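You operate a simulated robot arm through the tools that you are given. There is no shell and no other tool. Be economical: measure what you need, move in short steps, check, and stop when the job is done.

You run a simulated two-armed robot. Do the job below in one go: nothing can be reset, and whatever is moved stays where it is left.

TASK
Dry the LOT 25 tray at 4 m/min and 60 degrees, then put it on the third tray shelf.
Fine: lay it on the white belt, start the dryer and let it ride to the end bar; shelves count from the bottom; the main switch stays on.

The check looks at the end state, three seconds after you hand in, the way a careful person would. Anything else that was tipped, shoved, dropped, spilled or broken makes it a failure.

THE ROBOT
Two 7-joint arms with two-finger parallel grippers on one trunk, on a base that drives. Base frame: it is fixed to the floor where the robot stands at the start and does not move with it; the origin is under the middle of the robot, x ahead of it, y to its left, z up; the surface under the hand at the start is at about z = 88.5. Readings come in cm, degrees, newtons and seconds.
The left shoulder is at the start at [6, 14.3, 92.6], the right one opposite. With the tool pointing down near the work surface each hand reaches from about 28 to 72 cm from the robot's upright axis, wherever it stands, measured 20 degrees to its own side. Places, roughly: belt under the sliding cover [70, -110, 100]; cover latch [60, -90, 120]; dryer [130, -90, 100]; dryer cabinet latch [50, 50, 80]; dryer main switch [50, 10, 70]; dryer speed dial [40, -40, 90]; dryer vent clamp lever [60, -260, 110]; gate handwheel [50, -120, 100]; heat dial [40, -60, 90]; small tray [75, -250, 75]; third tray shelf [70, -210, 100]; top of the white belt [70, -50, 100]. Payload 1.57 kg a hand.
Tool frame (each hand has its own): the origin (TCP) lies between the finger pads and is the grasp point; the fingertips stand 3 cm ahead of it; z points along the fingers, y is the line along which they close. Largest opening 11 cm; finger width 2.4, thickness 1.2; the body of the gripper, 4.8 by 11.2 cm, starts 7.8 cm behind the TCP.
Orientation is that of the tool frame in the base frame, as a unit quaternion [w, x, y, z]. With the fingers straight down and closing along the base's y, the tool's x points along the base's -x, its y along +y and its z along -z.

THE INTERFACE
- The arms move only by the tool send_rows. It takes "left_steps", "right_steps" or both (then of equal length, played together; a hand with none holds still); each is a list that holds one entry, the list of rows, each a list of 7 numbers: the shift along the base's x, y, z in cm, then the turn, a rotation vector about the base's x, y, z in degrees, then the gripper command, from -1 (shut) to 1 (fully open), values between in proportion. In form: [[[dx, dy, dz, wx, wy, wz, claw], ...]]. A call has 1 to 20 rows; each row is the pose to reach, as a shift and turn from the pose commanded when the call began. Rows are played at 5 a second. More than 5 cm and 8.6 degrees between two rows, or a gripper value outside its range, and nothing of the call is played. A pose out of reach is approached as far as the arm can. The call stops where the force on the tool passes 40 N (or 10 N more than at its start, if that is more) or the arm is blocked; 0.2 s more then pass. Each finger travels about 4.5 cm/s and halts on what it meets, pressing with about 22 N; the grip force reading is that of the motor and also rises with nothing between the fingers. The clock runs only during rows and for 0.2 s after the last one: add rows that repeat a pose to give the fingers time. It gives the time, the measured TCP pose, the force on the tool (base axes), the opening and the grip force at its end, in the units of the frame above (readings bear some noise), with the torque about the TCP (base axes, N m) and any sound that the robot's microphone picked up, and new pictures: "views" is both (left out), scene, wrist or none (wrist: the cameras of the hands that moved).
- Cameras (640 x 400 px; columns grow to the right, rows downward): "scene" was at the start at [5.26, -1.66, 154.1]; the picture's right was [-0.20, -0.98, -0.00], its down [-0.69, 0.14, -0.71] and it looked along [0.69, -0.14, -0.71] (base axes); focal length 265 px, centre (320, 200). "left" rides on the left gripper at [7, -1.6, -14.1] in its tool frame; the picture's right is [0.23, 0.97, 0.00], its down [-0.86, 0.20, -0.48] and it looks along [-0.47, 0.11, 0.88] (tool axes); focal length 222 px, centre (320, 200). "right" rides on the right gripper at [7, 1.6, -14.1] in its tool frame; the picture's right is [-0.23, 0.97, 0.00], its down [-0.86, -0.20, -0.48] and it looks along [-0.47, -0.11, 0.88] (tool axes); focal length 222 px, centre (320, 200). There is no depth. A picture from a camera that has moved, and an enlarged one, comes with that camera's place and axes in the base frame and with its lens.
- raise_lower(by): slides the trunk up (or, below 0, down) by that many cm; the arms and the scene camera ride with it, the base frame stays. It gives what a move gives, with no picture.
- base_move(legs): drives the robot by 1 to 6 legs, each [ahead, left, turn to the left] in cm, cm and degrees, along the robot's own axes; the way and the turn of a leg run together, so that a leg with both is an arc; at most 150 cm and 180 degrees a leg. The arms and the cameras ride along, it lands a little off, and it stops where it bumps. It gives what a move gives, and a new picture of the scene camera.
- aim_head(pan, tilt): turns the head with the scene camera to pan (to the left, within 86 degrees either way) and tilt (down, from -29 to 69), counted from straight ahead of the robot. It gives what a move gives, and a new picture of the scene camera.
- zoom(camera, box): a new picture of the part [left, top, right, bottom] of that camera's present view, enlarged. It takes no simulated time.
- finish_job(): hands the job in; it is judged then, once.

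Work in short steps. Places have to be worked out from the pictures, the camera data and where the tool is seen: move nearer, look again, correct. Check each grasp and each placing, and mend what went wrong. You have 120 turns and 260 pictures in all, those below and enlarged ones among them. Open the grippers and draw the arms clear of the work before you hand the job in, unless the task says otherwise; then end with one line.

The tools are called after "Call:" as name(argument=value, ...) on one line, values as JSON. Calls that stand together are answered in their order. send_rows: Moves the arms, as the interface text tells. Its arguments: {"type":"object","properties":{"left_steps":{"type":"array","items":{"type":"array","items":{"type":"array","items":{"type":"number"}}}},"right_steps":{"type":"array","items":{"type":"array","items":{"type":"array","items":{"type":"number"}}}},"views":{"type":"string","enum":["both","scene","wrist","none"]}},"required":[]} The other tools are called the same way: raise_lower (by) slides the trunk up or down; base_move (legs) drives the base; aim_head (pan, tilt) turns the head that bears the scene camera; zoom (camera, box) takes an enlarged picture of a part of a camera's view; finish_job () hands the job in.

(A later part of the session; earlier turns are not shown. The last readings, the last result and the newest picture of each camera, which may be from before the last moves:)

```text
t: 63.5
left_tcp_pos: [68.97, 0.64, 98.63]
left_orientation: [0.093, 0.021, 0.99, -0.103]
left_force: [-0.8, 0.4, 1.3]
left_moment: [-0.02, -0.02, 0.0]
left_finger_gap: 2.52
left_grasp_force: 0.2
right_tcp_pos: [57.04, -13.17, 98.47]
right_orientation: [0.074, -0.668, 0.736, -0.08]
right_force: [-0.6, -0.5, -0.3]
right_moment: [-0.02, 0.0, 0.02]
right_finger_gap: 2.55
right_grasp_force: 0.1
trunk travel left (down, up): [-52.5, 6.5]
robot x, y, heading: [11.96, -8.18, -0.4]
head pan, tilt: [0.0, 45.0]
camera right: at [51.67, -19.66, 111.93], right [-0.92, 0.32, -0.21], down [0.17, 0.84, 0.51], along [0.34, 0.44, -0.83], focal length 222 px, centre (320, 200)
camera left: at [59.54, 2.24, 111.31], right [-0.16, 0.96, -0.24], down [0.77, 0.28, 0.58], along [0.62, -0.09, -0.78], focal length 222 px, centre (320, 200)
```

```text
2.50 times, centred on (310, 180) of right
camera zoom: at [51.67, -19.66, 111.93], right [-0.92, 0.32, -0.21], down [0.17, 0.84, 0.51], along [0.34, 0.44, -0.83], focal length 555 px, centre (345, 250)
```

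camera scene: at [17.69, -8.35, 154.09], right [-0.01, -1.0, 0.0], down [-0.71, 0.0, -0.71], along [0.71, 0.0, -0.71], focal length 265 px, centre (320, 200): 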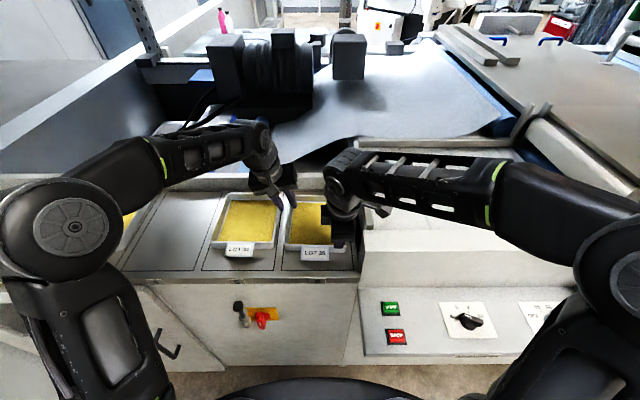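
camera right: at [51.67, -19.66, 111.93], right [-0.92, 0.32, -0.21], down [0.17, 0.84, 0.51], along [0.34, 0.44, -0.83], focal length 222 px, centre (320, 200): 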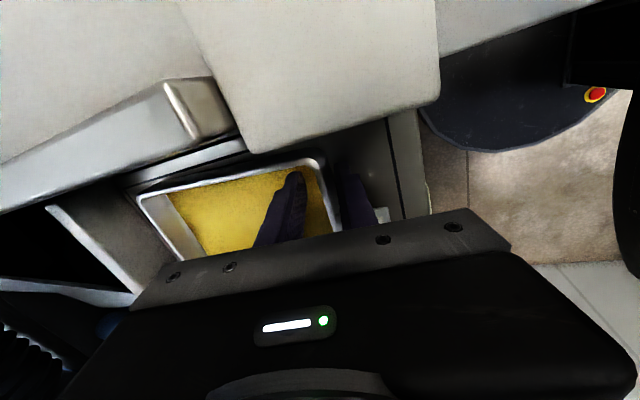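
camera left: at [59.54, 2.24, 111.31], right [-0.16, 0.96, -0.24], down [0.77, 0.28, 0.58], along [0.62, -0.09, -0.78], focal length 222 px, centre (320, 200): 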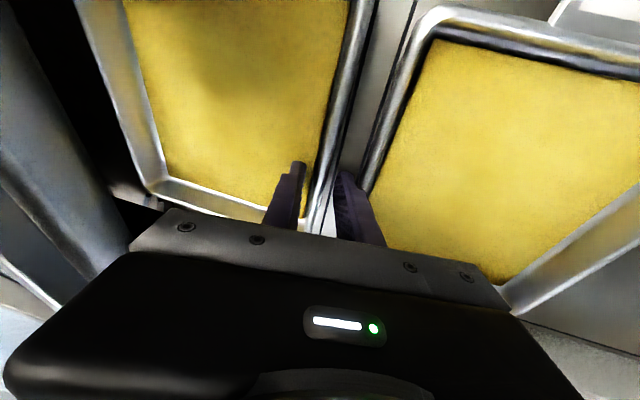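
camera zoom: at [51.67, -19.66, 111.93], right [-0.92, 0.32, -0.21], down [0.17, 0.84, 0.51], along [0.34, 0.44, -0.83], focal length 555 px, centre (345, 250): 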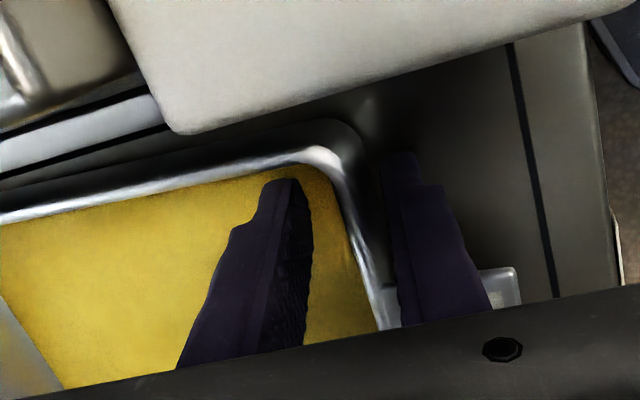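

Rims are well between both pairs and no contact. I close both hard, then raise just 0.6 cm to read the load.

Call:
send_rows(left_steps=[[[0, 0, 0, 0, 0, 0, -0.75], [0, 0, 0, 0, 0, 0, -1], [0, 0, 0, 0, 0, 0, -1], [0, 0, 0, 0, 0, 0, -1], [0, 0, 0, 0, 0, 0, -1]]], right_steps=[[[0, 0, 0, 0, 0, 0, -0.75], [0, 0, 0, 0, 0, 0, -1], [0, 0, 0, 0, 0, 0, -1], [0, 0, 0, 0, 0, 0, -1], [0, 0, 0, 0, 0, 0, -1]]], views="none")

Call:
send_rows(left_steps=[[[0, 0, 0.2, 0, 0, 0, -1], [0, 0, 0.4, 0, 0, 0, -1], [0, 0, 0.6, 0, 0, 0, -1], [0, 0, 0.6, 0, 0, 0, -1]]], right_steps=[[[0, 0, 0.2, 0, 0, 0, -1], [0, 0, 0.4, 0, 0, 0, -1], [0, 0, 0.6, 0, 0, 0, -1], [0, 0, 0.6, 0, 0, 0, -1]]], views="wrist")

```text
t: 64.7
left_tcp_pos: [68.95, 0.61, 98.77]
left_orientation: [0.093, 0.019, 0.99, -0.102]
left_force: [6.9, 0.5, 0.1]
left_moment: [0.52, -0.57, 0.24]
left_finger_gap: 0.97
left_grasp_force: 21.9
right_tcp_pos: [56.9, -13.18, 98.54]
right_orientation: [0.073, -0.668, 0.736, -0.08]
right_force: [-6.9, -0.5, 1.1]
right_moment: [-0.22, 0.68, 0.52]
right_finger_gap: 1.17
right_grasp_force: 21.5
trunk travel left (down, up): [-52.5, 6.5]
robot x, y, heading: [12.38, -8.16, -0.1]
head pan, tilt: [0.0, 45.0]
```

```text
t: 65.7
left_tcp_pos: [68.9, 0.69, 99.11]
left_orientation: [0.093, 0.02, 0.99, -0.102]
left_force: [10.8, 5.7, -0.6]
left_moment: [0.61, -0.74, 0.16]
left_finger_gap: 1.01
left_grasp_force: 22.0
right_tcp_pos: [57.15, -13.19, 98.81]
right_orientation: [0.073, -0.668, 0.736, -0.08]
right_force: [-10.4, -6.5, -0.9]
right_moment: [-0.51, 0.73, 0.45]
right_finger_gap: 1.16
right_grasp_force: 22.2
trunk travel left (down, up): [-52.5, 6.5]
robot x, y, heading: [12.77, -8.22, -0.2]
head pan, tilt: [0.0, 45.0]
camera right: at [51.73, -19.65, 112.41], right [-0.93, 0.32, -0.21], down [0.17, 0.84, 0.51], along [0.34, 0.44, -0.83], focal length 222 px, centre (320, 200)
camera left: at [59.63, 2.23, 111.92], right [-0.17, 0.96, -0.24], down [0.77, 0.28, 0.58], along [0.62, -0.08, -0.78], focal length 222 px, centre (320, 200)
```

right: 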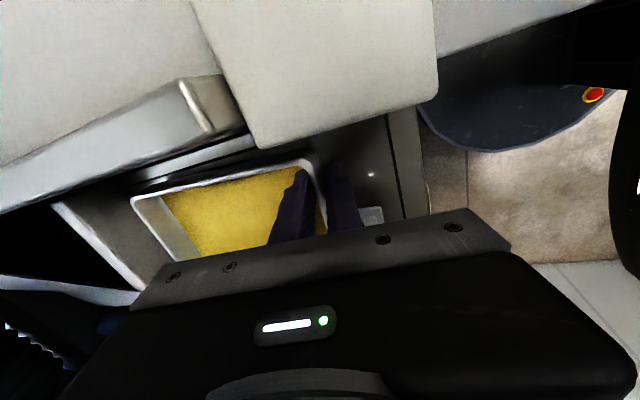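
left: 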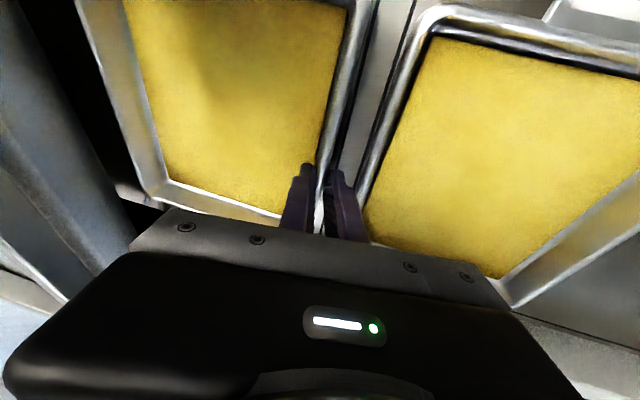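

The gaps got larger, so the walls are nearly vertical; leaning was wrong. I open, lift, set both hands plumb (keeping the -5.5° yaw), and re-lower at full depth.

Call:
send_rows(left_steps=[[[0, 0, 0, 0, 0, 0, -0.7], [0, 0, 0, 0, 0, 0, -0.54], [0, 0, 1.5, 0, 0, 0, -0.54], [0, 0, 3, 0, 0, 0, -0.54], [0, -0.2, 3, 6.1, 5, -1.6, -0.54], [0, -0.4, 3, 12.2, 10.1, -3.2, -0.54], [0, -0.4, 1.5, 12.2, 10.1, -3.2, -0.54], [0, -0.4, 0.3, 12.2, 10.1, -3.2, -0.54], [0, -0.4, -0.5, 12.2, 10.1, -3.2, -0.54], [0, -0.4, -0.5, 12.2, 10.1, -3.2, -0.54]]], right_steps=[[[0, 0, 0, 0, 0, 0, -0.7], [0, 0, 0, 0, 0, 0, -0.54], [0, 0, 1.5, 0, 0, 0, -0.54], [0, 0, 3, 0, 0, 0, -0.54], [0.2, 0, 3, 0.6, 6, 0, -0.54], [0.3, 0, 3, 1.2, 12.3, 0, -0.54], [0.3, 0, 1.5, 1.2, 12.3, 0, -0.54], [0.3, 0, 0.3, 1.2, 12.3, 0, -0.54], [0.3, 0, -0.5, 1.2, 12.3, 0, -0.54], [0.3, 0, -0.5, 1.2, 12.3, 0, -0.54]]], views="wrist")

Call:
zoom(camera="left", box=[220, 40, 440, 240])

Call:
zoom(camera="right", box=[200, 100, 420, 260])

```text
t: 67.9
left_tcp_pos: [68.88, 0.47, 98.89]
left_orientation: [0.0, 0.049, 0.999, -0.001]
left_force: [-0.4, 0.2, 0.0]
left_moment: [0.0, 0.04, 0.01]
left_finger_gap: 2.5
left_grasp_force: 0.1
right_tcp_pos: [57.43, -13.14, 98.41]
right_orientation: [0.0, -0.673, 0.74, 0.001]
right_force: [1.0, 0.3, 0.1]
right_moment: [-0.01, -0.01, -0.01]
right_finger_gap: 2.52
right_grasp_force: 0.1
trunk travel left (down, up): [-52.5, 6.5]
robot x, y, heading: [12.03, -8.27, -0.3]
head pan, tilt: [0.0, 45.0]
camera right: at [55.03, -19.91, 112.56], right [-0.95, 0.32, 0.0], down [0.28, 0.83, 0.48], along [0.16, 0.46, -0.88], focal length 222 px, centre (320, 200)
camera left: at [61.95, -0.55, 112.98], right [-0.13, 0.99, 0.0], down [0.87, 0.12, 0.48], along [0.47, 0.06, -0.88], focal length 222 px, centre (320, 200)
```

right: 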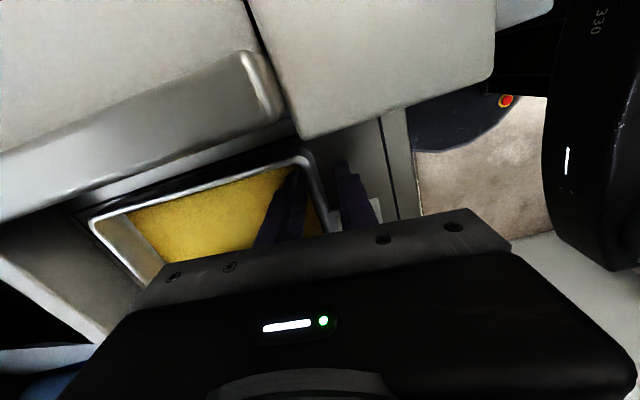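
left: 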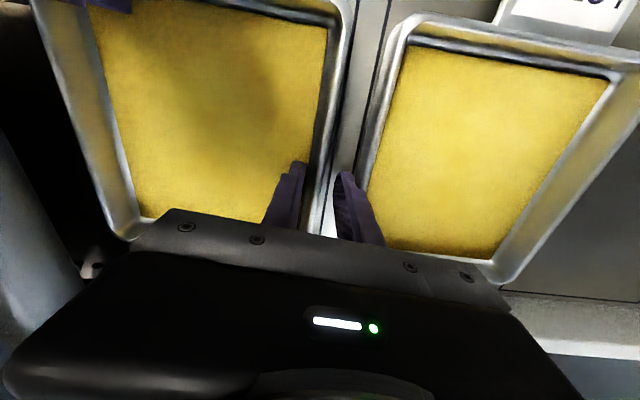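

```text
2.00 times, centred on (330, 140) of left
camera zoom: at [61.95, -0.55, 112.98], right [-0.13, 0.99, 0.0], down [0.87, 0.12, 0.48], along [0.47, 0.06, -0.88], focal length 444 px, centre (300, 320)
```

zoom: 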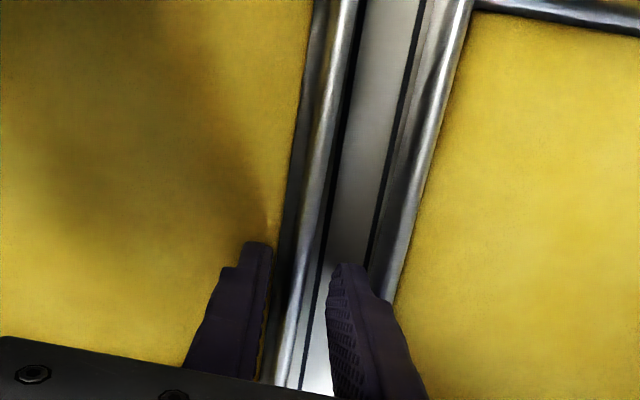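

```text
2.50 times, centred on (310, 180) of right
camera zoom: at [55.03, -19.91, 112.56], right [-0.95, 0.32, 0.0], down [0.28, 0.83, 0.48], along [0.16, 0.46, -0.88], focal length 555 px, centre (345, 250)
```

zoom: 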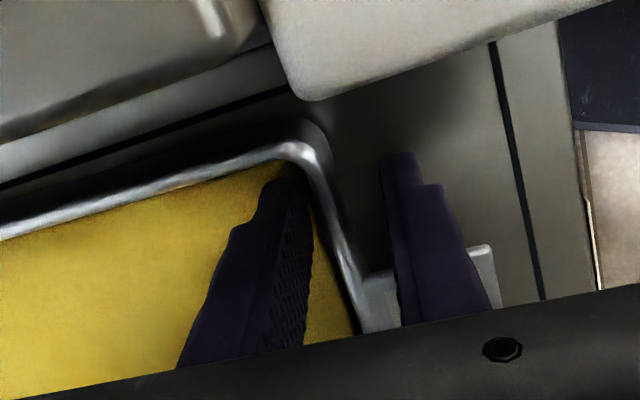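

Earlier moments interpolate to a tray yaw near -3.5°. I correct by +2°, lower the left a touch, close both and lift 0.8 cm.

Call:
send_rows(left_steps=[[[0, -0.1, -0.3, 0, 0, 2, -0.54], [0, -0.1, -0.3, 0, 0, 2, -0.75], [0, -0.1, -0.3, 0, 0, 2, -1], [0, -0.1, -0.3, 0, 0, 2, -1], [0, -0.1, -0.3, 0, 0, 2, -1], [0, -0.1, -0.3, 0, 0, 2, -1]]], right_steps=[[[0, 0, -0.1, 0, 0, 2, -0.54], [0, 0, -0.1, 0, 0, 2, -0.75], [0, 0, -0.1, 0, 0, 2, -1], [0, 0, -0.1, 0, 0, 2, -1], [0, 0, -0.1, 0, 0, 2, -1], [0, 0, -0.1, 0, 0, 2, -1]]], views="none")

Call:
send_rows(left_steps=[[[0, 0, 0.3, 0, 0, 0, -1], [0, 0, 0.6, 0, 0, 0, -1], [0, 0, 0.9, 0, 0, 0, -1], [0, 0, 0.9, 0, 0, 0, -1]]], right_steps=[[[0, 0, 0.3, 0, 0, 0, -1], [0, 0, 0.6, 0, 0, 0, -1], [0, 0, 0.9, 0, 0, 0, -1], [0, 0, 0.9, 0, 0, 0, -1]]], views="wrist")

```text
t: 69.3
left_tcp_pos: [68.88, 0.18, 98.6]
left_orientation: [-0.001, 0.031, 1.0, -0.001]
left_force: [2.5, -6.5, -0.1]
left_moment: [-0.02, -0.04, 0.52]
left_finger_gap: 0.56
left_grasp_force: 22.0
right_tcp_pos: [57.27, -13.22, 98.33]
right_orientation: [0.002, -0.686, 0.728, 0.0]
right_force: [-3.1, 5.2, 2.9]
right_moment: [0.1, 0.05, 0.52]
right_finger_gap: 0.54
right_grasp_force: 21.8
trunk travel left (down, up): [-52.5, 6.5]
robot x, y, heading: [12.16, -8.22, -0.0]
head pan, tilt: [0.0, 45.0]
```

```text
t: 70.3
left_tcp_pos: [68.9, 0.02, 99.52]
left_orientation: [-0.001, 0.031, 1.0, -0.001]
left_force: [-1.4, -7.7, -0.6]
left_moment: [-0.02, -0.01, 0.48]
left_finger_gap: 0.56
left_grasp_force: 22.2
right_tcp_pos: [57.36, -13.01, 99.24]
right_orientation: [0.002, -0.686, 0.728, 0.0]
right_force: [0.0, 8.2, -2.1]
right_moment: [0.01, 0.19, 0.34]
right_finger_gap: 0.57
right_grasp_force: 22.5
trunk travel left (down, up): [-52.5, 6.5]
robot x, y, heading: [12.34, -8.4, -0.2]
head pan, tilt: [0.0, 45.0]
camera right: at [55.22, -19.92, 113.41], right [-0.96, 0.29, 0.0], down [0.25, 0.84, 0.48], along [0.14, 0.46, -0.88], focal length 222 px, centre (320, 200)
camera left: at [62.0, -0.97, 113.57], right [-0.17, 0.99, 0.0], down [0.87, 0.15, 0.48], along [0.47, 0.08, -0.88], focal length 222 px, centre (320, 200)
```

right: 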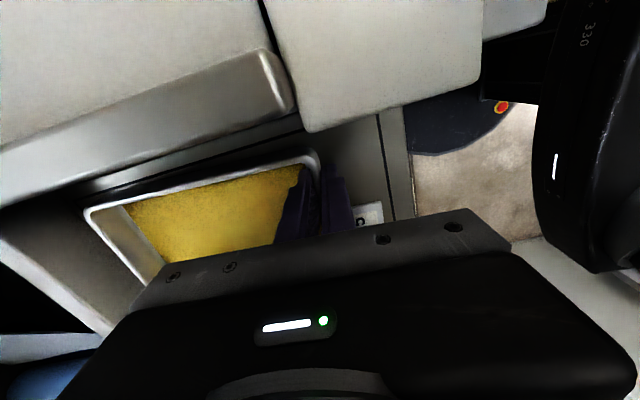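
left: 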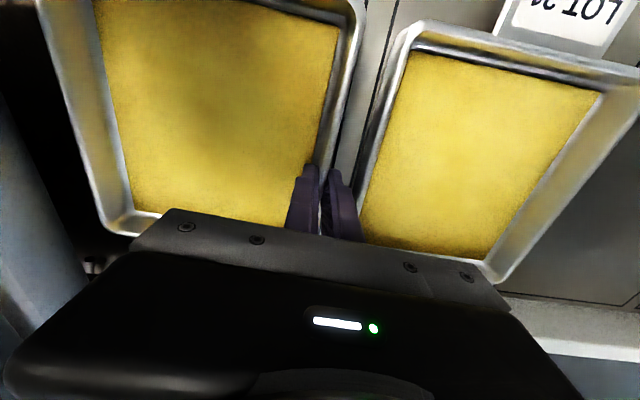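

Gaps hold at 0.56 cm after 0.9 cm and the load is only about 3 N, so the tray seems to come along. I lift 3 cm more and verify.

Call:
send_rows(left_steps=[[[0, 0, 0.7, 0, 0, 0, -1], [0, 0, 1.5, 0, 0, 0, -1], [0, 0, 2.3, 0, 0, 0, -1], [0, 0, 3, 0, 0, 0, -1], [0, 0, 3, 0, 0, 0, -1]]], right_steps=[[[0, 0, 0.7, 0, 0, 0, -1], [0, 0, 1.5, 0, 0, 0, -1], [0, 0, 2.3, 0, 0, 0, -1], [0, 0, 3, 0, 0, 0, -1], [0, 0, 3, 0, 0, 0, -1]]], views="wrist")

Call:
zoom(camera="scene", box=[220, 150, 400, 270])

```text
t: 71.5
left_tcp_pos: [68.86, 0.04, 102.48]
left_orientation: [-0.002, 0.031, 1.0, 0.0]
left_force: [-1.2, -10.7, -6.6]
left_moment: [-0.05, -0.49, 0.52]
left_finger_gap: 0.62
left_grasp_force: 22.0
right_tcp_pos: [57.4, -13.2, 102.27]
right_orientation: [0.002, -0.685, 0.728, 0.0]
right_force: [0.8, 11.2, 2.5]
right_moment: [0.72, 0.03, 0.52]
right_finger_gap: 0.56
right_grasp_force: 21.5
trunk travel left (down, up): [-52.5, 6.5]
robot x, y, heading: [12.38, -8.38, -0.6]
head pan, tilt: [0.0, 45.0]
camera right: at [55.29, -20.02, 116.42], right [-0.96, 0.29, 0.0], down [0.25, 0.84, 0.48], along [0.14, 0.46, -0.88], focal length 222 px, centre (320, 200)
camera left: at [61.99, -1.0, 116.62], right [-0.17, 0.99, 0.0], down [0.87, 0.15, 0.48], along [0.47, 0.08, -0.88], focal length 222 px, centre (320, 200)
```

right: 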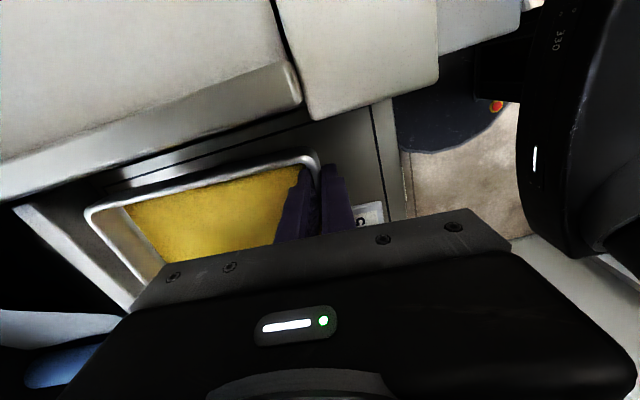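
left: 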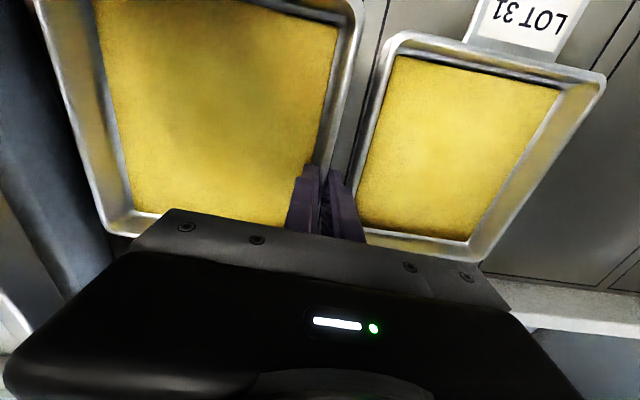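

```text
3.33 times, centred on (310, 210) of scene
camera zoom: at [17.76, -8.34, 154.08], right [-0.01, -1.0, 0.0], down [-0.71, 0.0, -0.71], along [0.71, 0.0, -0.71], focal length 882 px, centre (353, 167)
```

zoom: 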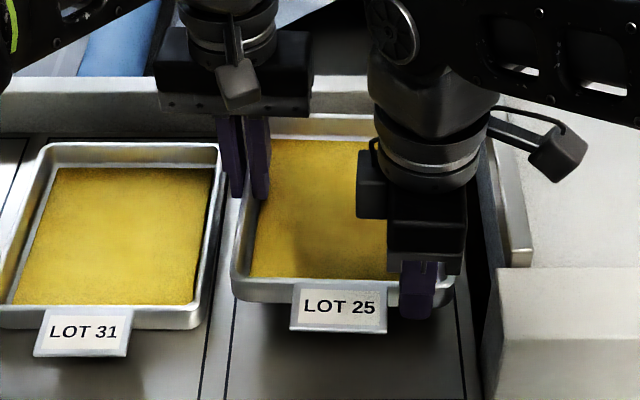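

The tray is up, level, about 0.4 kg. The belt ledge and guard rise to about z = 105–108, so I raise the trunk 6.5 cm with the tray held.

Call:
raise_lower(by=6.4)

```text
t: 72.5
left_tcp_pos: [68.85, 0.05, 108.92]
left_orientation: [0.0, 0.032, 0.999, 0.0]
left_force: [-2.2, -11.5, -4.5]
left_moment: [-0.09, -0.31, 0.52]
left_finger_gap: 0.6
left_grasp_force: 21.6
right_tcp_pos: [57.38, -13.2, 108.69]
right_orientation: [0.002, -0.685, 0.728, 0.001]
right_force: [1.8, 11.8, 2.3]
right_moment: [0.54, -0.01, 0.52]
right_finger_gap: 0.55
right_grasp_force: 21.7
trunk travel left (down, up): [-58.9, 0.1]
robot x, y, heading: [12.42, -8.04, -0.3]
head pan, tilt: [0.0, 45.0]
```

Now both arms lift a further 6.5 cm together.

Call:
send_rows(left_steps=[[[0, -0.05, 1, 0, 0, 0, -1], [0, -0.1, 2.2, 0, 0, 0, -1], [0, -0.1, 3.4, 0, 0, 0, -1], [0, -0.1, 4.6, 0, 0, 0, -1], [0, -0.1, 5.6, 0, 0, 0, -1], [0, -0.1, 6.5, 0, 0, 0, -1], [0, -0.1, 6.5, 0, 0, 0, -1]]], right_steps=[[[0, 0.05, 1, 0, 0, 0, -1], [0, 0.1, 2.2, 0, 0, 0, -1], [0, 0.1, 3.4, 0, 0, 0, -1], [0, 0.1, 4.6, 0, 0, 0, -1], [0, 0.1, 5.6, 0, 0, 0, -1], [0, 0.1, 6.5, 0, 0, 0, -1], [0, 0.1, 6.5, 0, 0, 0, -1]]])

```text
t: 74.1
left_tcp_pos: [69.09, 0.25, 112.25]
left_orientation: [-0.001, 0.031, 1.0, 0.0]
left_force: [-2.5, -0.9, 7.8]
left_moment: [-0.78, 0.73, -0.3]
left_finger_gap: 0.83
left_grasp_force: 22.1
left hand out of reach, approached as far as the arm can: row 4, 5, 6, 7
right_tcp_pos: [57.29, -13.36, 115.19]
right_orientation: [0.0, -0.685, 0.729, -0.001]
right_force: [2.3, 0.9, -10.0]
right_moment: [-0.48, 0.44, 0.07]
right_finger_gap: 0.59
right_grasp_force: 21.8
trunk travel left (down, up): [-58.9, 0.1]
robot x, y, heading: [11.93, -8.25, -0.3]
head pan, tilt: [0.0, 45.0]
camera scene: at [17.75, -8.35, 160.48], right [-0.01, -1.0, 0.0], down [-0.71, 0.0, -0.71], along [0.71, 0.0, -0.71], focal length 265 px, centre (320, 200)
camera right: at [55.25, -20.04, 129.25], right [-0.96, 0.29, 0.0], down [0.25, 0.84, 0.48], along [0.14, 0.46, -0.88], focal length 222 px, centre (320, 200)
camera left: at [62.1, -0.99, 126.41], right [-0.17, 0.99, 0.0], down [0.87, 0.15, 0.48], along [0.47, 0.08, -0.88], focal length 222 px, centre (320, 200)
```

scene: 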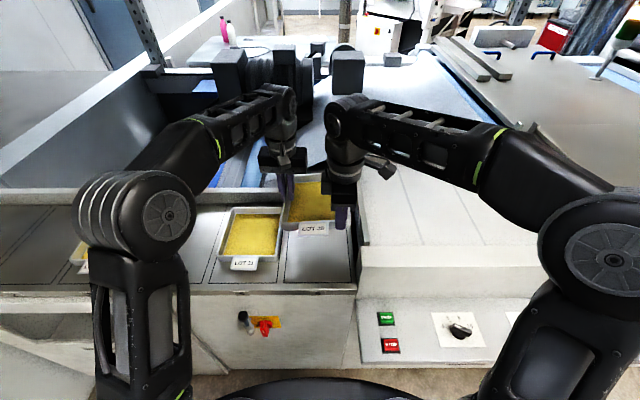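
right: 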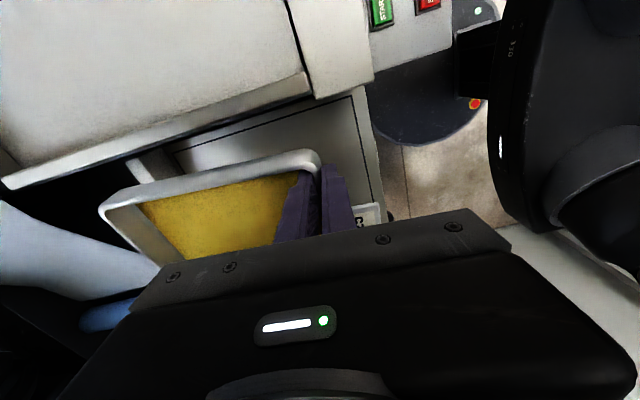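
left: 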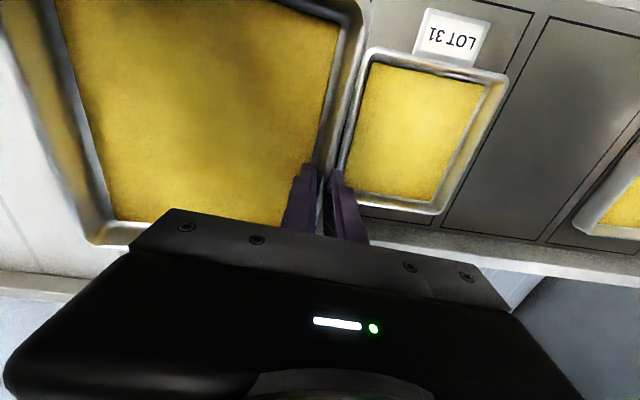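

The left arm tops out at z ≈ 112 while the right went to 115, so the tray tilts a little. I bring the right back down 3 cm to level it.

Call:
send_rows(right_steps=[[[0, 0, -0.8, 0, 0, 0, -1], [0, 0, -1.6, 0, 0, 0, -1], [0, 0, -2.4, 0, 0, 0, -1], [0, 0, -3.1, 0, 0, 0, -1], [0, 0, -3.1, 0, 0, 0, -1]]])

Call:
zoom(camera="scene", box=[220, 130, 420, 270])

```text
t: 75.3
left_tcp_pos: [69.07, 0.18, 112.26]
left_orientation: [0.0, 0.03, 1.0, 0.001]
left_force: [7.7, 8.4, -8.1]
left_moment: [0.63, -0.68, -0.05]
left_finger_gap: 0.55
left_grasp_force: 22.0
right_tcp_pos: [57.38, -13.21, 112.09]
right_orientation: [0.001, -0.685, 0.728, 0.0]
right_force: [-7.3, -9.1, 6.5]
right_moment: [0.41, -0.1, 0.01]
right_finger_gap: 0.54
right_grasp_force: 22.0
trunk travel left (down, up): [-58.9, 0.1]
robot x, y, heading: [12.42, -8.27, 0.0]
head pan, tilt: [0.0, 45.0]
camera scene: at [17.75, -8.34, 160.48], right [-0.01, -1.0, 0.0], down [-0.71, 0.0, -0.71], along [0.71, 0.0, -0.71], focal length 265 px, centre (320, 200)
camera right: at [55.22, -19.97, 126.2], right [-0.96, 0.29, 0.0], down [0.25, 0.84, 0.48], along [0.14, 0.46, -0.88], focal length 222 px, centre (320, 200)
```

scene: 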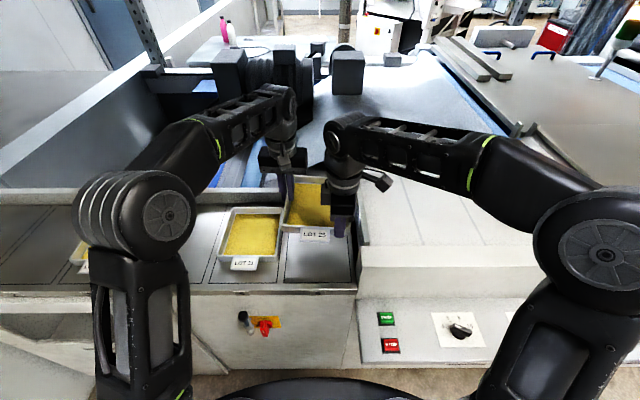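
right: 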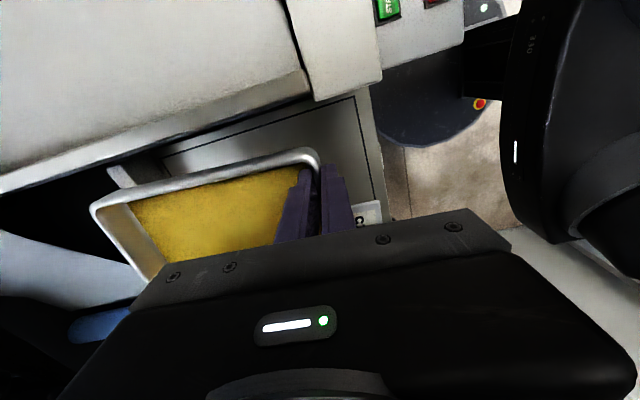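

```text
2.86 times, centred on (320, 200) of scene
camera zoom: at [17.75, -8.34, 160.48], right [-0.01, -1.0, 0.0], down [-0.71, 0.0, -0.71], along [0.71, 0.0, -0.71], focal length 756 px, centre (320, 200)
```

zoom: 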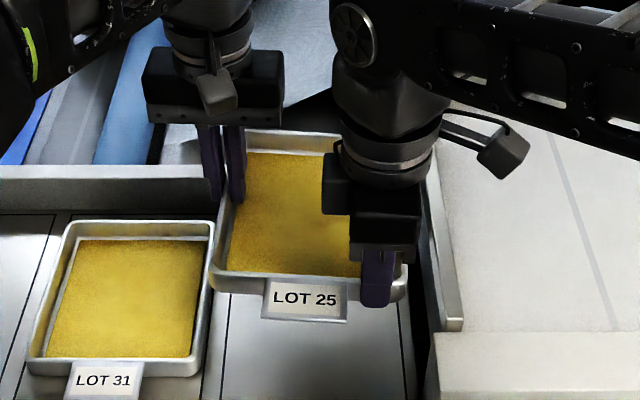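

Tray is about level. I drive back 22 cm so the tray clears the guard and ledge, all held rigidly.

Call:
base_move(legs=[[-22, 0, 0]])

Call:
zoom(camera="scene", box=[200, 100, 480, 290])

```text
t: 77.0
left_tcp_pos: [47.35, 0.26, 112.32]
left_orientation: [0.0, 0.03, 1.0, -0.001]
left_force: [8.6, 11.6, -4.2]
left_moment: [0.71, -0.26, -0.06]
left_finger_gap: 0.6
left_grasp_force: 21.6
right_tcp_pos: [35.62, -13.04, 112.16]
right_orientation: [0.001, -0.685, 0.729, 0.0]
right_force: [-8.9, -11.4, 2.7]
right_moment: [-0.19, -0.09, -0.13]
right_finger_gap: 0.57
right_grasp_force: 22.4
trunk travel left (down, up): [-58.9, 0.1]
robot x, y, heading: [-9.04, -8.31, -0.3]
head pan, tilt: [0.0, 45.0]
camera scene: at [-3.99, -8.23, 160.49], right [-0.01, -1.0, 0.0], down [-0.71, 0.0, -0.71], along [0.71, 0.0, -0.71], focal length 265 px, centre (320, 200)
```

scene: 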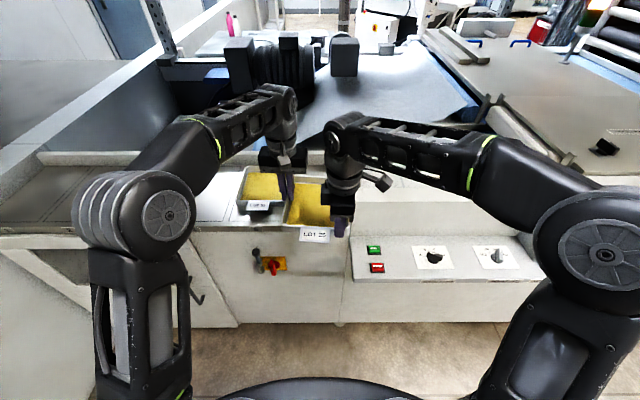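

```text
2.11 times, centred on (340, 195) of scene
camera zoom: at [-3.99, -8.23, 160.49], right [-0.01, -1.0, 0.0], down [-0.71, 0.0, -0.71], along [0.71, 0.0, -0.71], focal length 557 px, centre (278, 210)
```

zoom: 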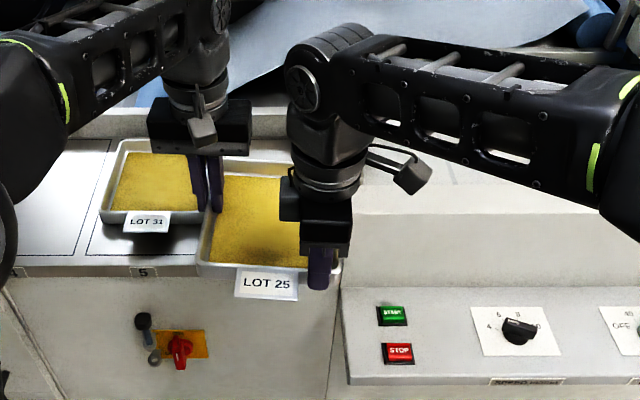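

The guard starts near x = 56 and the tray's back edge is near 54, so I back off 6 cm more, then shift right 38 cm in front of the belt.

Call:
base_move(legs=[[-6, 0, 0.3], [0, -38, 0]])

Call:
zoom(camera="scene", box=[200, 90, 480, 280])

```text
t: 80.0
left_tcp_pos: [41.26, -38.28, 112.3]
left_orientation: [-0.001, 0.03, 1.0, 0.0]
left_force: [-0.5, 1.5, -5.2]
left_moment: [0.58, -0.09, -0.05]
left_finger_gap: 0.59
left_grasp_force: 22.2
right_tcp_pos: [29.63, -51.6, 112.04]
right_orientation: [0.002, -0.685, 0.728, -0.001]
right_force: [-0.8, -2.0, 2.1]
right_moment: [0.11, -0.27, -0.09]
right_finger_gap: 0.55
right_grasp_force: 21.7
trunk travel left (down, up): [-58.9, 0.1]
robot x, y, heading: [-15.19, -46.75, -0.3]
head pan, tilt: [0.0, 45.0]
camera scene: at [-9.92, -46.82, 160.48], right [0.0, -1.0, 0.0], down [-0.71, 0.0, -0.71], along [0.71, 0.0, -0.71], focal length 265 px, centre (320, 200)
```

scene: 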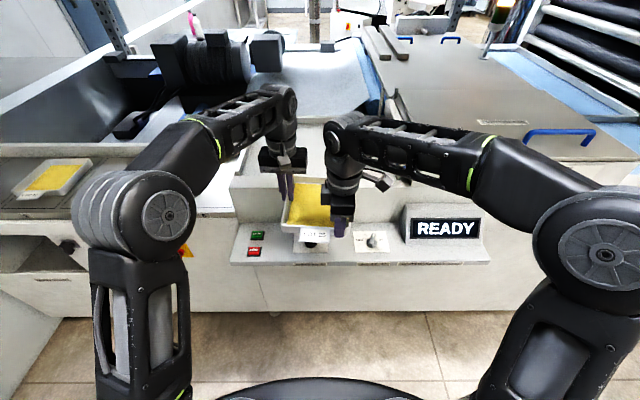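

```text
2.11 times, centred on (340, 185) of scene
camera zoom: at [-9.92, -46.82, 160.48], right [0.0, -1.0, 0.0], down [-0.71, 0.0, -0.71], along [0.71, 0.0, -0.71], focal length 557 px, centre (278, 232)
```

zoom: 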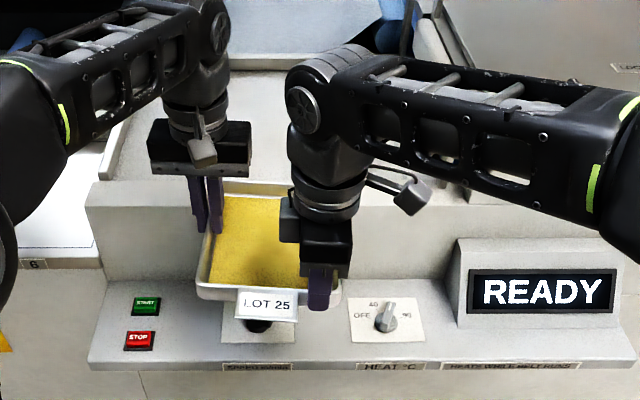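

The tray bottom clears the ledge (z ≈ 105) by a few cm. I drive forward 28 cm to bring it over the belt.

Call:
base_move(legs=[[28, 0, 0.2]])

Call:
zoom(camera="scene", box=[200, 90, 480, 280])

Call:
zoom(camera="left", box=[0, 0, 640, 400])

```text
t: 82.0
left_tcp_pos: [69.68, -38.05, 112.23]
left_orientation: [-0.001, 0.029, 1.0, -0.001]
left_force: [-0.8, 1.0, -3.8]
left_moment: [0.51, 0.03, 0.01]
left_finger_gap: 0.58
left_grasp_force: 22.3
right_tcp_pos: [58.15, -51.45, 112.15]
right_orientation: [0.001, -0.687, 0.727, 0.0]
right_force: [0.5, -0.2, -0.1]
right_moment: [-0.1, -0.18, -0.07]
right_finger_gap: 0.56
right_grasp_force: 21.8
trunk travel left (down, up): [-58.9, 0.1]
robot x, y, heading: [12.8, -46.89, 0.0]
head pan, tilt: [0.0, 45.0]
camera scene: at [18.49, -46.79, 160.48], right [0.0, -1.0, 0.0], down [-0.71, 0.0, -0.71], along [0.71, 0.0, -0.71], focal length 265 px, centre (320, 200)
```

scene: 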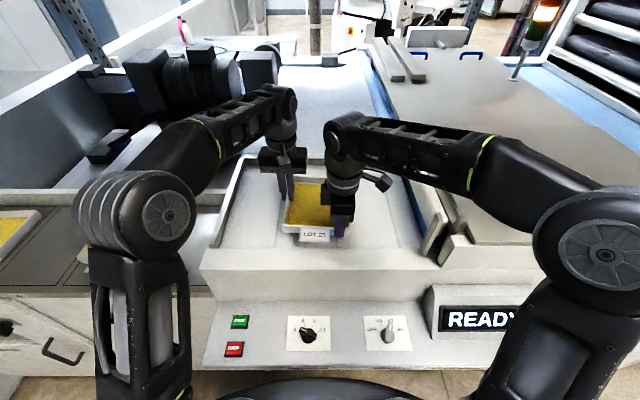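

```text
2.11 times, centred on (340, 185) of scene
camera zoom: at [18.49, -46.79, 160.48], right [0.0, -1.0, 0.0], down [-0.71, 0.0, -0.71], along [0.71, 0.0, -0.71], focal length 557 px, centre (278, 232)
```

zoom: 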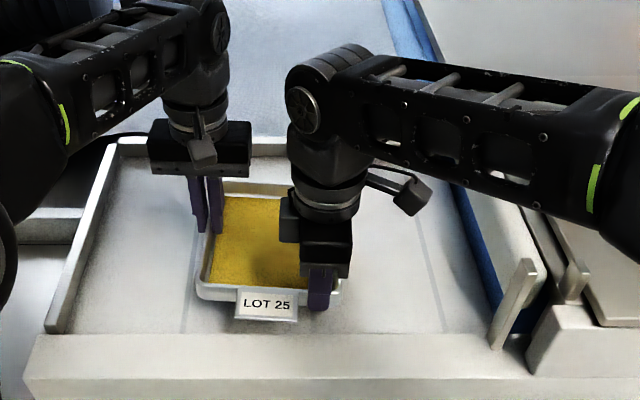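

```text
1.00 times, centred on (320, 200) of left (not enlarged: the box is as wide or as high as the picture)
camera zoom: at [62.78, -39.3, 126.35], right [-0.17, 0.99, 0.0], down [0.87, 0.15, 0.48], along [0.47, 0.08, -0.88], focal length 222 px, centre (320, 200)
```

zoom: 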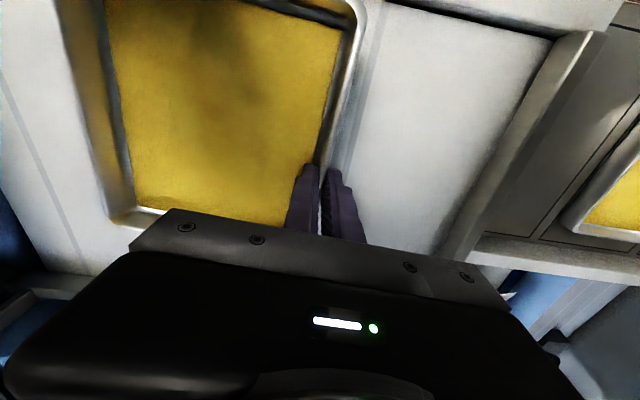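

Tray hangs over the belt near [67, -46], but the label still reaches over the front ledge. I drive another 5 cm forward.

Call:
base_move(legs=[[5, 0, 0]])

Call:
zoom(camera="scene", box=[200, 110, 480, 300])

```text
t: 82.9
left_tcp_pos: [74.74, -38.09, 112.17]
left_orientation: [-0.003, 0.029, 1.0, 0.0]
left_force: [-0.4, 0.3, -3.2]
left_moment: [0.51, 0.17, -0.02]
left_finger_gap: 0.6
left_grasp_force: 21.7
right_tcp_pos: [63.1, -51.5, 112.01]
right_orientation: [0.001, -0.687, 0.727, 0.001]
right_force: [0.2, 1.1, -1.0]
right_moment: [-0.27, -0.12, -0.01]
right_finger_gap: 0.58
right_grasp_force: 22.6
trunk travel left (down, up): [-58.9, 0.1]
robot x, y, heading: [17.82, -46.96, 0.1]
head pan, tilt: [0.0, 45.0]
camera scene: at [23.53, -46.8, 160.47], right [0.0, -1.0, 0.0], down [-0.71, 0.0, -0.71], along [0.71, 0.0, -0.71], focal length 265 px, centre (320, 200)
```

scene: 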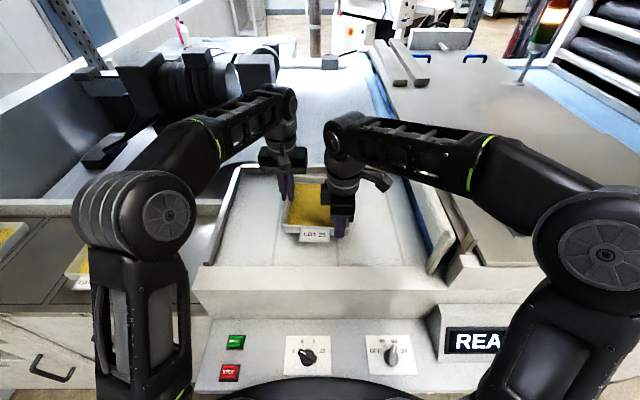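

```text
2.11 times, centred on (340, 205) of scene
camera zoom: at [23.53, -46.8, 160.47], right [0.0, -1.0, 0.0], down [-0.71, 0.0, -0.71], along [0.71, 0.0, -0.71], focal length 557 px, centre (278, 190)
```

zoom: 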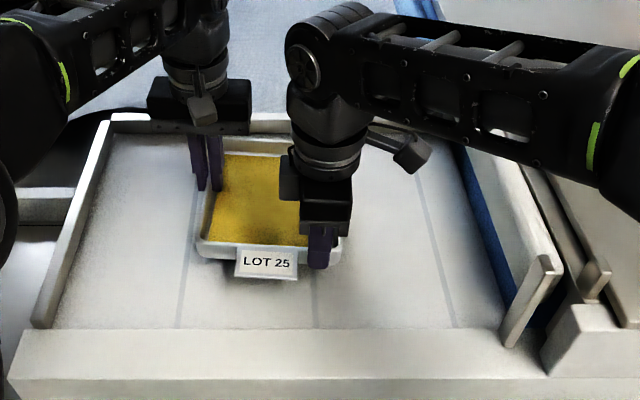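

No bump, and label and tray are behind the ledge. I lower the trunk in small steps, watching the hand forces for touchdown.

Call:
raise_lower(by=-2)

Call:
raise_lower(by=-1)

```text
t: 83.5
left_tcp_pos: [74.18, -38.14, 111.23]
left_orientation: [0.001, 0.03, 1.0, 0.0]
left_force: [-0.8, -0.4, -2.7]
left_moment: [0.48, 0.12, 0.02]
left_finger_gap: 0.61
left_grasp_force: 21.6
right_tcp_pos: [62.58, -51.5, 111.12]
right_orientation: [0.002, -0.686, 0.728, -0.001]
right_force: [1.1, 0.8, -0.7]
right_moment: [-0.31, -0.14, -0.04]
right_finger_gap: 0.57
right_grasp_force: 22.4
trunk travel left (down, up): [-56.9, 2.1]
robot x, y, heading: [18.13, -46.51, -0.1]
head pan, tilt: [0.0, 45.0]
```

```text
t: 84.1
left_tcp_pos: [74.37, -38.17, 111.27]
left_orientation: [0.001, 0.03, 1.0, 0.0]
left_force: [0.1, 0.1, -3.7]
left_moment: [0.52, 0.06, -0.01]
left_finger_gap: 0.59
left_grasp_force: 22.3
right_tcp_pos: [62.55, -51.58, 110.98]
right_orientation: [0.002, -0.686, 0.727, -0.001]
right_force: [1.2, 0.4, -0.4]
right_moment: [-0.23, -0.18, -0.02]
right_finger_gap: 0.57
right_grasp_force: 21.8
trunk travel left (down, up): [-55.9, 3.1]
robot x, y, heading: [17.89, -46.71, -0.2]
head pan, tilt: [0.0, 45.0]
```

The hands dropped only about 1 cm for 3 cm of trunk travel, with no load change; something may be blocking the trunk. I check the camera height.

Call:
aim_head(pan=0, tilt=60)

```text
t: 84.9
left_tcp_pos: [74.31, -38.22, 111.3]
left_orientation: [0.0, 0.029, 1.0, 0.0]
left_force: [0.1, 0.8, -4.3]
left_moment: [0.52, -0.04, -0.04]
left_finger_gap: 0.61
left_grasp_force: 21.7
right_tcp_pos: [62.76, -51.47, 111.16]
right_orientation: [0.002, -0.686, 0.728, -0.001]
right_force: [0.1, 0.3, 1.0]
right_moment: [-0.15, -0.1, -0.02]
right_finger_gap: 0.54
right_grasp_force: 22.3
trunk travel left (down, up): [-55.9, 3.1]
robot x, y, heading: [17.64, -46.78, 0.1]
head pan, tilt: [0.0, 60.0]
camera scene: at [21.53, -46.8, 157.46], right [0.0, -1.0, 0.0], down [-0.86, 0.0, -0.5], along [0.5, 0.0, -0.86], focal length 265 px, centre (320, 200)
```

scene: 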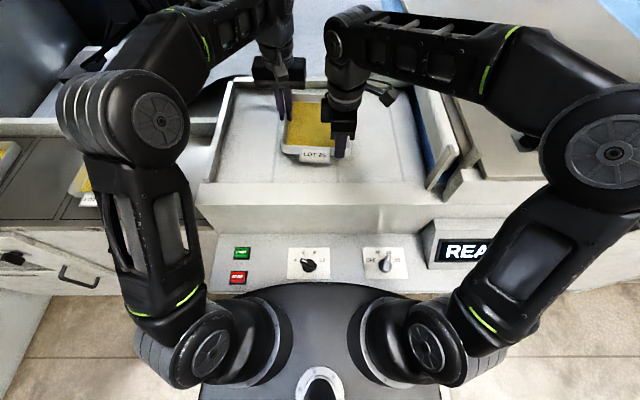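

I retake the tilt-45 view to see whether the head really dropped 3 cm.

Call:
aim_head(pan=0, tilt=45)

Call:
zoom(camera="scene", box=[200, 110, 480, 300])

Call:
zoom(camera="right", box=[0, 0, 640, 400])

```text
t: 85.7
left_tcp_pos: [74.23, -38.16, 111.37]
left_orientation: [0.0, 0.03, 1.0, 0.0]
left_force: [-0.6, -0.6, -4.5]
left_moment: [0.5, -0.08, 0.0]
left_finger_gap: 0.6
left_grasp_force: 21.9
right_tcp_pos: [62.64, -51.41, 111.12]
right_orientation: [0.002, -0.686, 0.727, 0.0]
right_force: [0.7, 0.2, 1.5]
right_moment: [-0.01, -0.19, -0.02]
right_finger_gap: 0.56
right_grasp_force: 22.4
trunk travel left (down, up): [-55.9, 3.1]
robot x, y, heading: [17.53, -46.57, -0.2]
head pan, tilt: [0.0, 45.0]
camera scene: at [22.99, -46.8, 159.4], right [0.0, -1.0, 0.0], down [-0.71, 0.0, -0.71], along [0.71, 0.0, -0.71], focal length 265 px, centre (320, 200)
```

scene: 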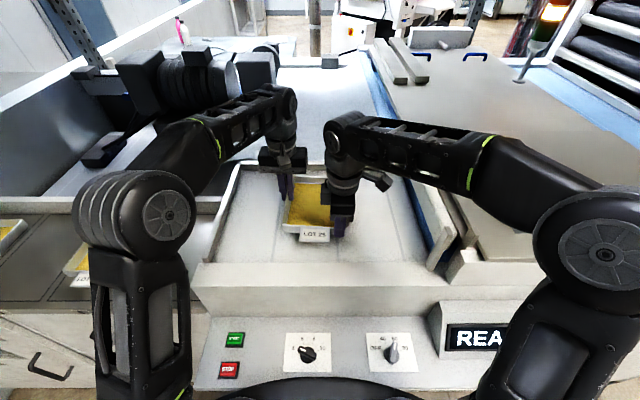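

```text
2.11 times, centred on (340, 205) of scene
camera zoom: at [22.99, -46.8, 159.4], right [0.0, -1.0, 0.0], down [-0.71, 0.0, -0.71], along [0.71, 0.0, -0.71], focal length 557 px, centre (278, 190)
```

zoom: 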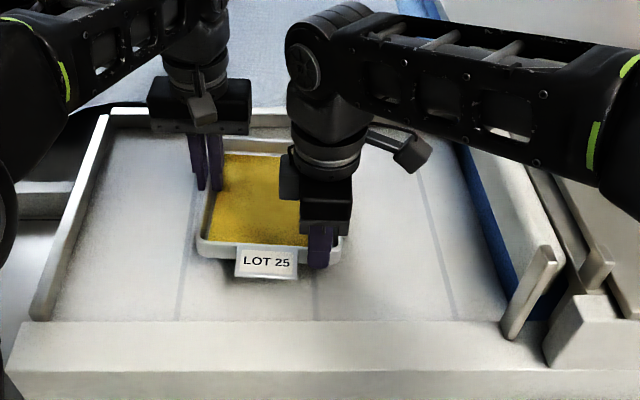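

```text
1.00 times, centred on (320, 200) of right (not enlarged: the box is as wide or as high as the picture)
camera zoom: at [60.57, -58.3, 125.19], right [-0.96, 0.28, 0.0], down [0.25, 0.84, 0.48], along [0.14, 0.46, -0.88], focal length 222 px, centre (320, 200)
```

zoom: 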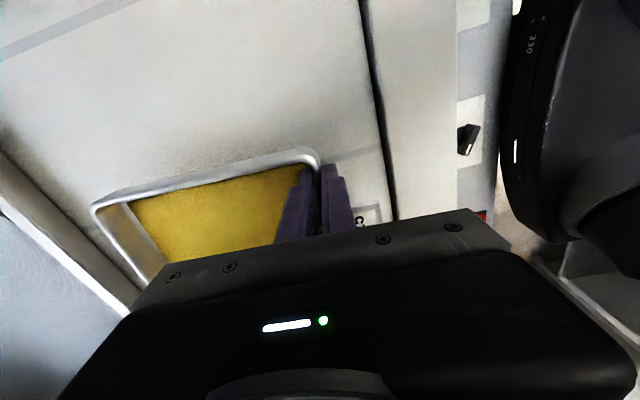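

The trunk really dropped just 1 cm: the chest is resting on the control panel. I undo that by raising the trunk 3 cm and will lower with the arms instead.

Call:
raise_lower(by=3)

Call:
send_rows(left_steps=[[[0, 0, -0.4, 0, 0, 0, -1], [0, 0, -0.8, 0, 0, 0, -1], [0, 0, -0.8, 0, 0, 0, -1]]], right_steps=[[[0, 0, -0.4, 0, 0, 0, -1], [0, 0, -0.8, 0, 0, 0, -1], [0, 0, -0.8, 0, 0, 0, -1]]], views="none")

```text
t: 86.4
left_tcp_pos: [74.27, -38.21, 111.96]
left_orientation: [-0.002, 0.03, 1.0, -0.001]
left_force: [0.5, -0.1, -5.9]
left_moment: [0.5, -0.08, -0.05]
left_finger_gap: 0.6
left_grasp_force: 22.1
right_tcp_pos: [62.74, -51.49, 111.91]
right_orientation: [0.001, -0.686, 0.727, 0.0]
right_force: [0.6, 0.1, 0.9]
right_moment: [0.0, -0.17, -0.01]
right_finger_gap: 0.58
right_grasp_force: 22.5
trunk travel left (down, up): [-58.9, 0.1]
robot x, y, heading: [17.68, -46.71, -0.2]
head pan, tilt: [0.0, 45.0]
```

```text
t: 87.2
left_tcp_pos: [74.5, -38.15, 111.44]
left_orientation: [-0.001, 0.029, 1.0, -0.001]
left_force: [0.4, 0.0, -5.2]
left_moment: [0.52, -0.17, 0.01]
left_finger_gap: 0.59
left_grasp_force: 21.6
right_tcp_pos: [62.89, -51.48, 111.38]
right_orientation: [0.001, -0.686, 0.728, 0.0]
right_force: [-0.3, -1.1, 1.2]
right_moment: [0.02, -0.15, -0.05]
right_finger_gap: 0.55
right_grasp_force: 21.7
trunk travel left (down, up): [-58.9, 0.1]
robot x, y, heading: [17.7, -46.78, -0.1]
head pan, tilt: [0.0, 45.0]
```

Both hands respond equally. I lower further in small steps until touchdown.

Call:
send_rows(left_steps=[[[0, 0, -0.5, 0, 0, 0, -1], [0, 0, -1, 0, 0, 0, -1], [0, 0, -1.5, 0, 0, 0, -1], [0, 0, -2, 0, 0, 0, -1], [0, 0, -2, 0, 0, 0, -1]]], right_steps=[[[0, 0, -0.5, 0, 0, 0, -1], [0, 0, -1, 0, 0, 0, -1], [0, 0, -1.5, 0, 0, 0, -1], [0, 0, -2, 0, 0, 0, -1], [0, 0, -2, 0, 0, 0, -1]]], views="none")

Call:
send_rows(left_steps=[[[0, 0, -0.4, 0, 0, 0, -1], [0, 0, -0.8, 0, 0, 0, -1], [0, 0, -1.2, 0, 0, 0, -1], [0, 0, -1.2, 0, 0, 0, -1]]], right_steps=[[[0, 0, -0.4, 0, 0, 0, -1], [0, 0, -0.8, 0, 0, 0, -1], [0, 0, -1.2, 0, 0, 0, -1], [0, 0, -1.2, 0, 0, 0, -1]]])

```text
t: 88.4
left_tcp_pos: [74.49, -38.25, 109.43]
left_orientation: [-0.001, 0.028, 1.0, 0.001]
left_force: [0.6, 3.7, -7.4]
left_moment: [0.56, -0.34, -0.16]
left_finger_gap: 0.59
left_grasp_force: 22.7
right_tcp_pos: [62.77, -51.46, 109.27]
right_orientation: [0.001, -0.686, 0.728, 0.0]
right_force: [-0.4, -4.5, 3.7]
right_moment: [0.23, -0.21, -0.24]
right_finger_gap: 0.55
right_grasp_force: 22.1
trunk travel left (down, up): [-58.9, 0.1]
robot x, y, heading: [18.03, -46.97, 0.3]
head pan, tilt: [0.0, 45.0]
```

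```text
t: 89.4
left_tcp_pos: [74.48, -38.19, 108.31]
left_orientation: [-0.001, 0.03, 1.0, -0.001]
left_force: [2.6, 2.0, 0.6]
left_moment: [0.57, 0.39, 0.07]
left_finger_gap: 0.59
left_grasp_force: 21.6
right_tcp_pos: [62.91, -51.63, 108.1]
right_orientation: [0.0, -0.686, 0.727, 0.001]
right_force: [-1.6, -1.7, -4.3]
right_moment: [-0.71, -0.12, 0.05]
right_finger_gap: 0.56
right_grasp_force: 22.1
trunk travel left (down, up): [-58.9, 0.1]
robot x, y, heading: [17.57, -46.85, 0.0]
head pan, tilt: [0.0, 45.0]
camera scene: at [23.24, -46.8, 160.48], right [0.0, -1.0, 0.0], down [-0.71, 0.0, -0.71], along [0.71, 0.0, -0.71], focal length 265 px, centre (320, 200)
camera right: at [60.78, -58.32, 122.19], right [-0.96, 0.28, 0.0], down [0.25, 0.84, 0.48], along [0.14, 0.46, -0.88], focal length 222 px, centre (320, 200)
camera left: at [67.55, -39.33, 122.36], right [-0.17, 0.99, 0.0], down [0.87, 0.15, 0.48], along [0.47, 0.08, -0.88], focal length 222 px, centre (320, 200)
```

scene: 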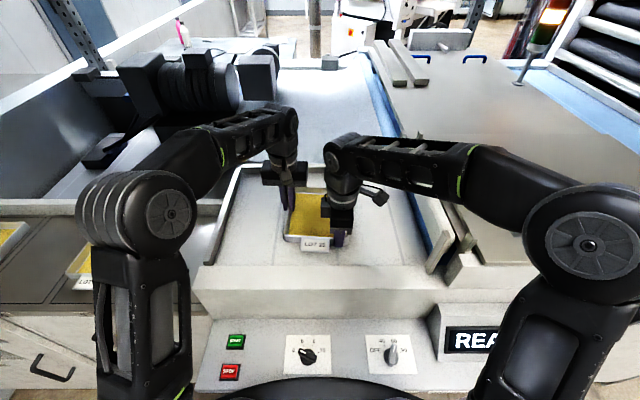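
right: 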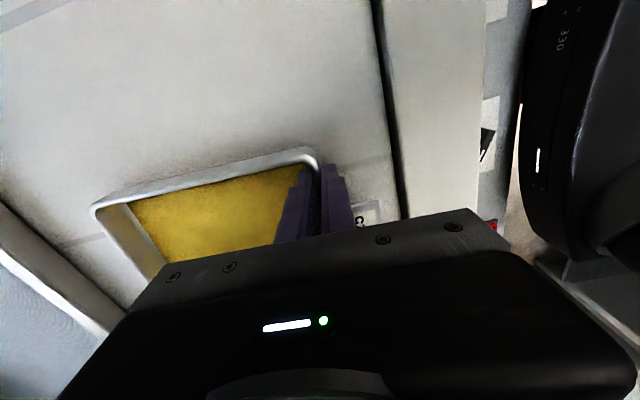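
left: 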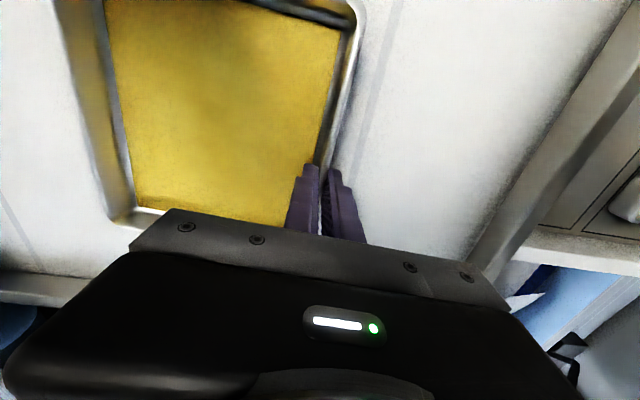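

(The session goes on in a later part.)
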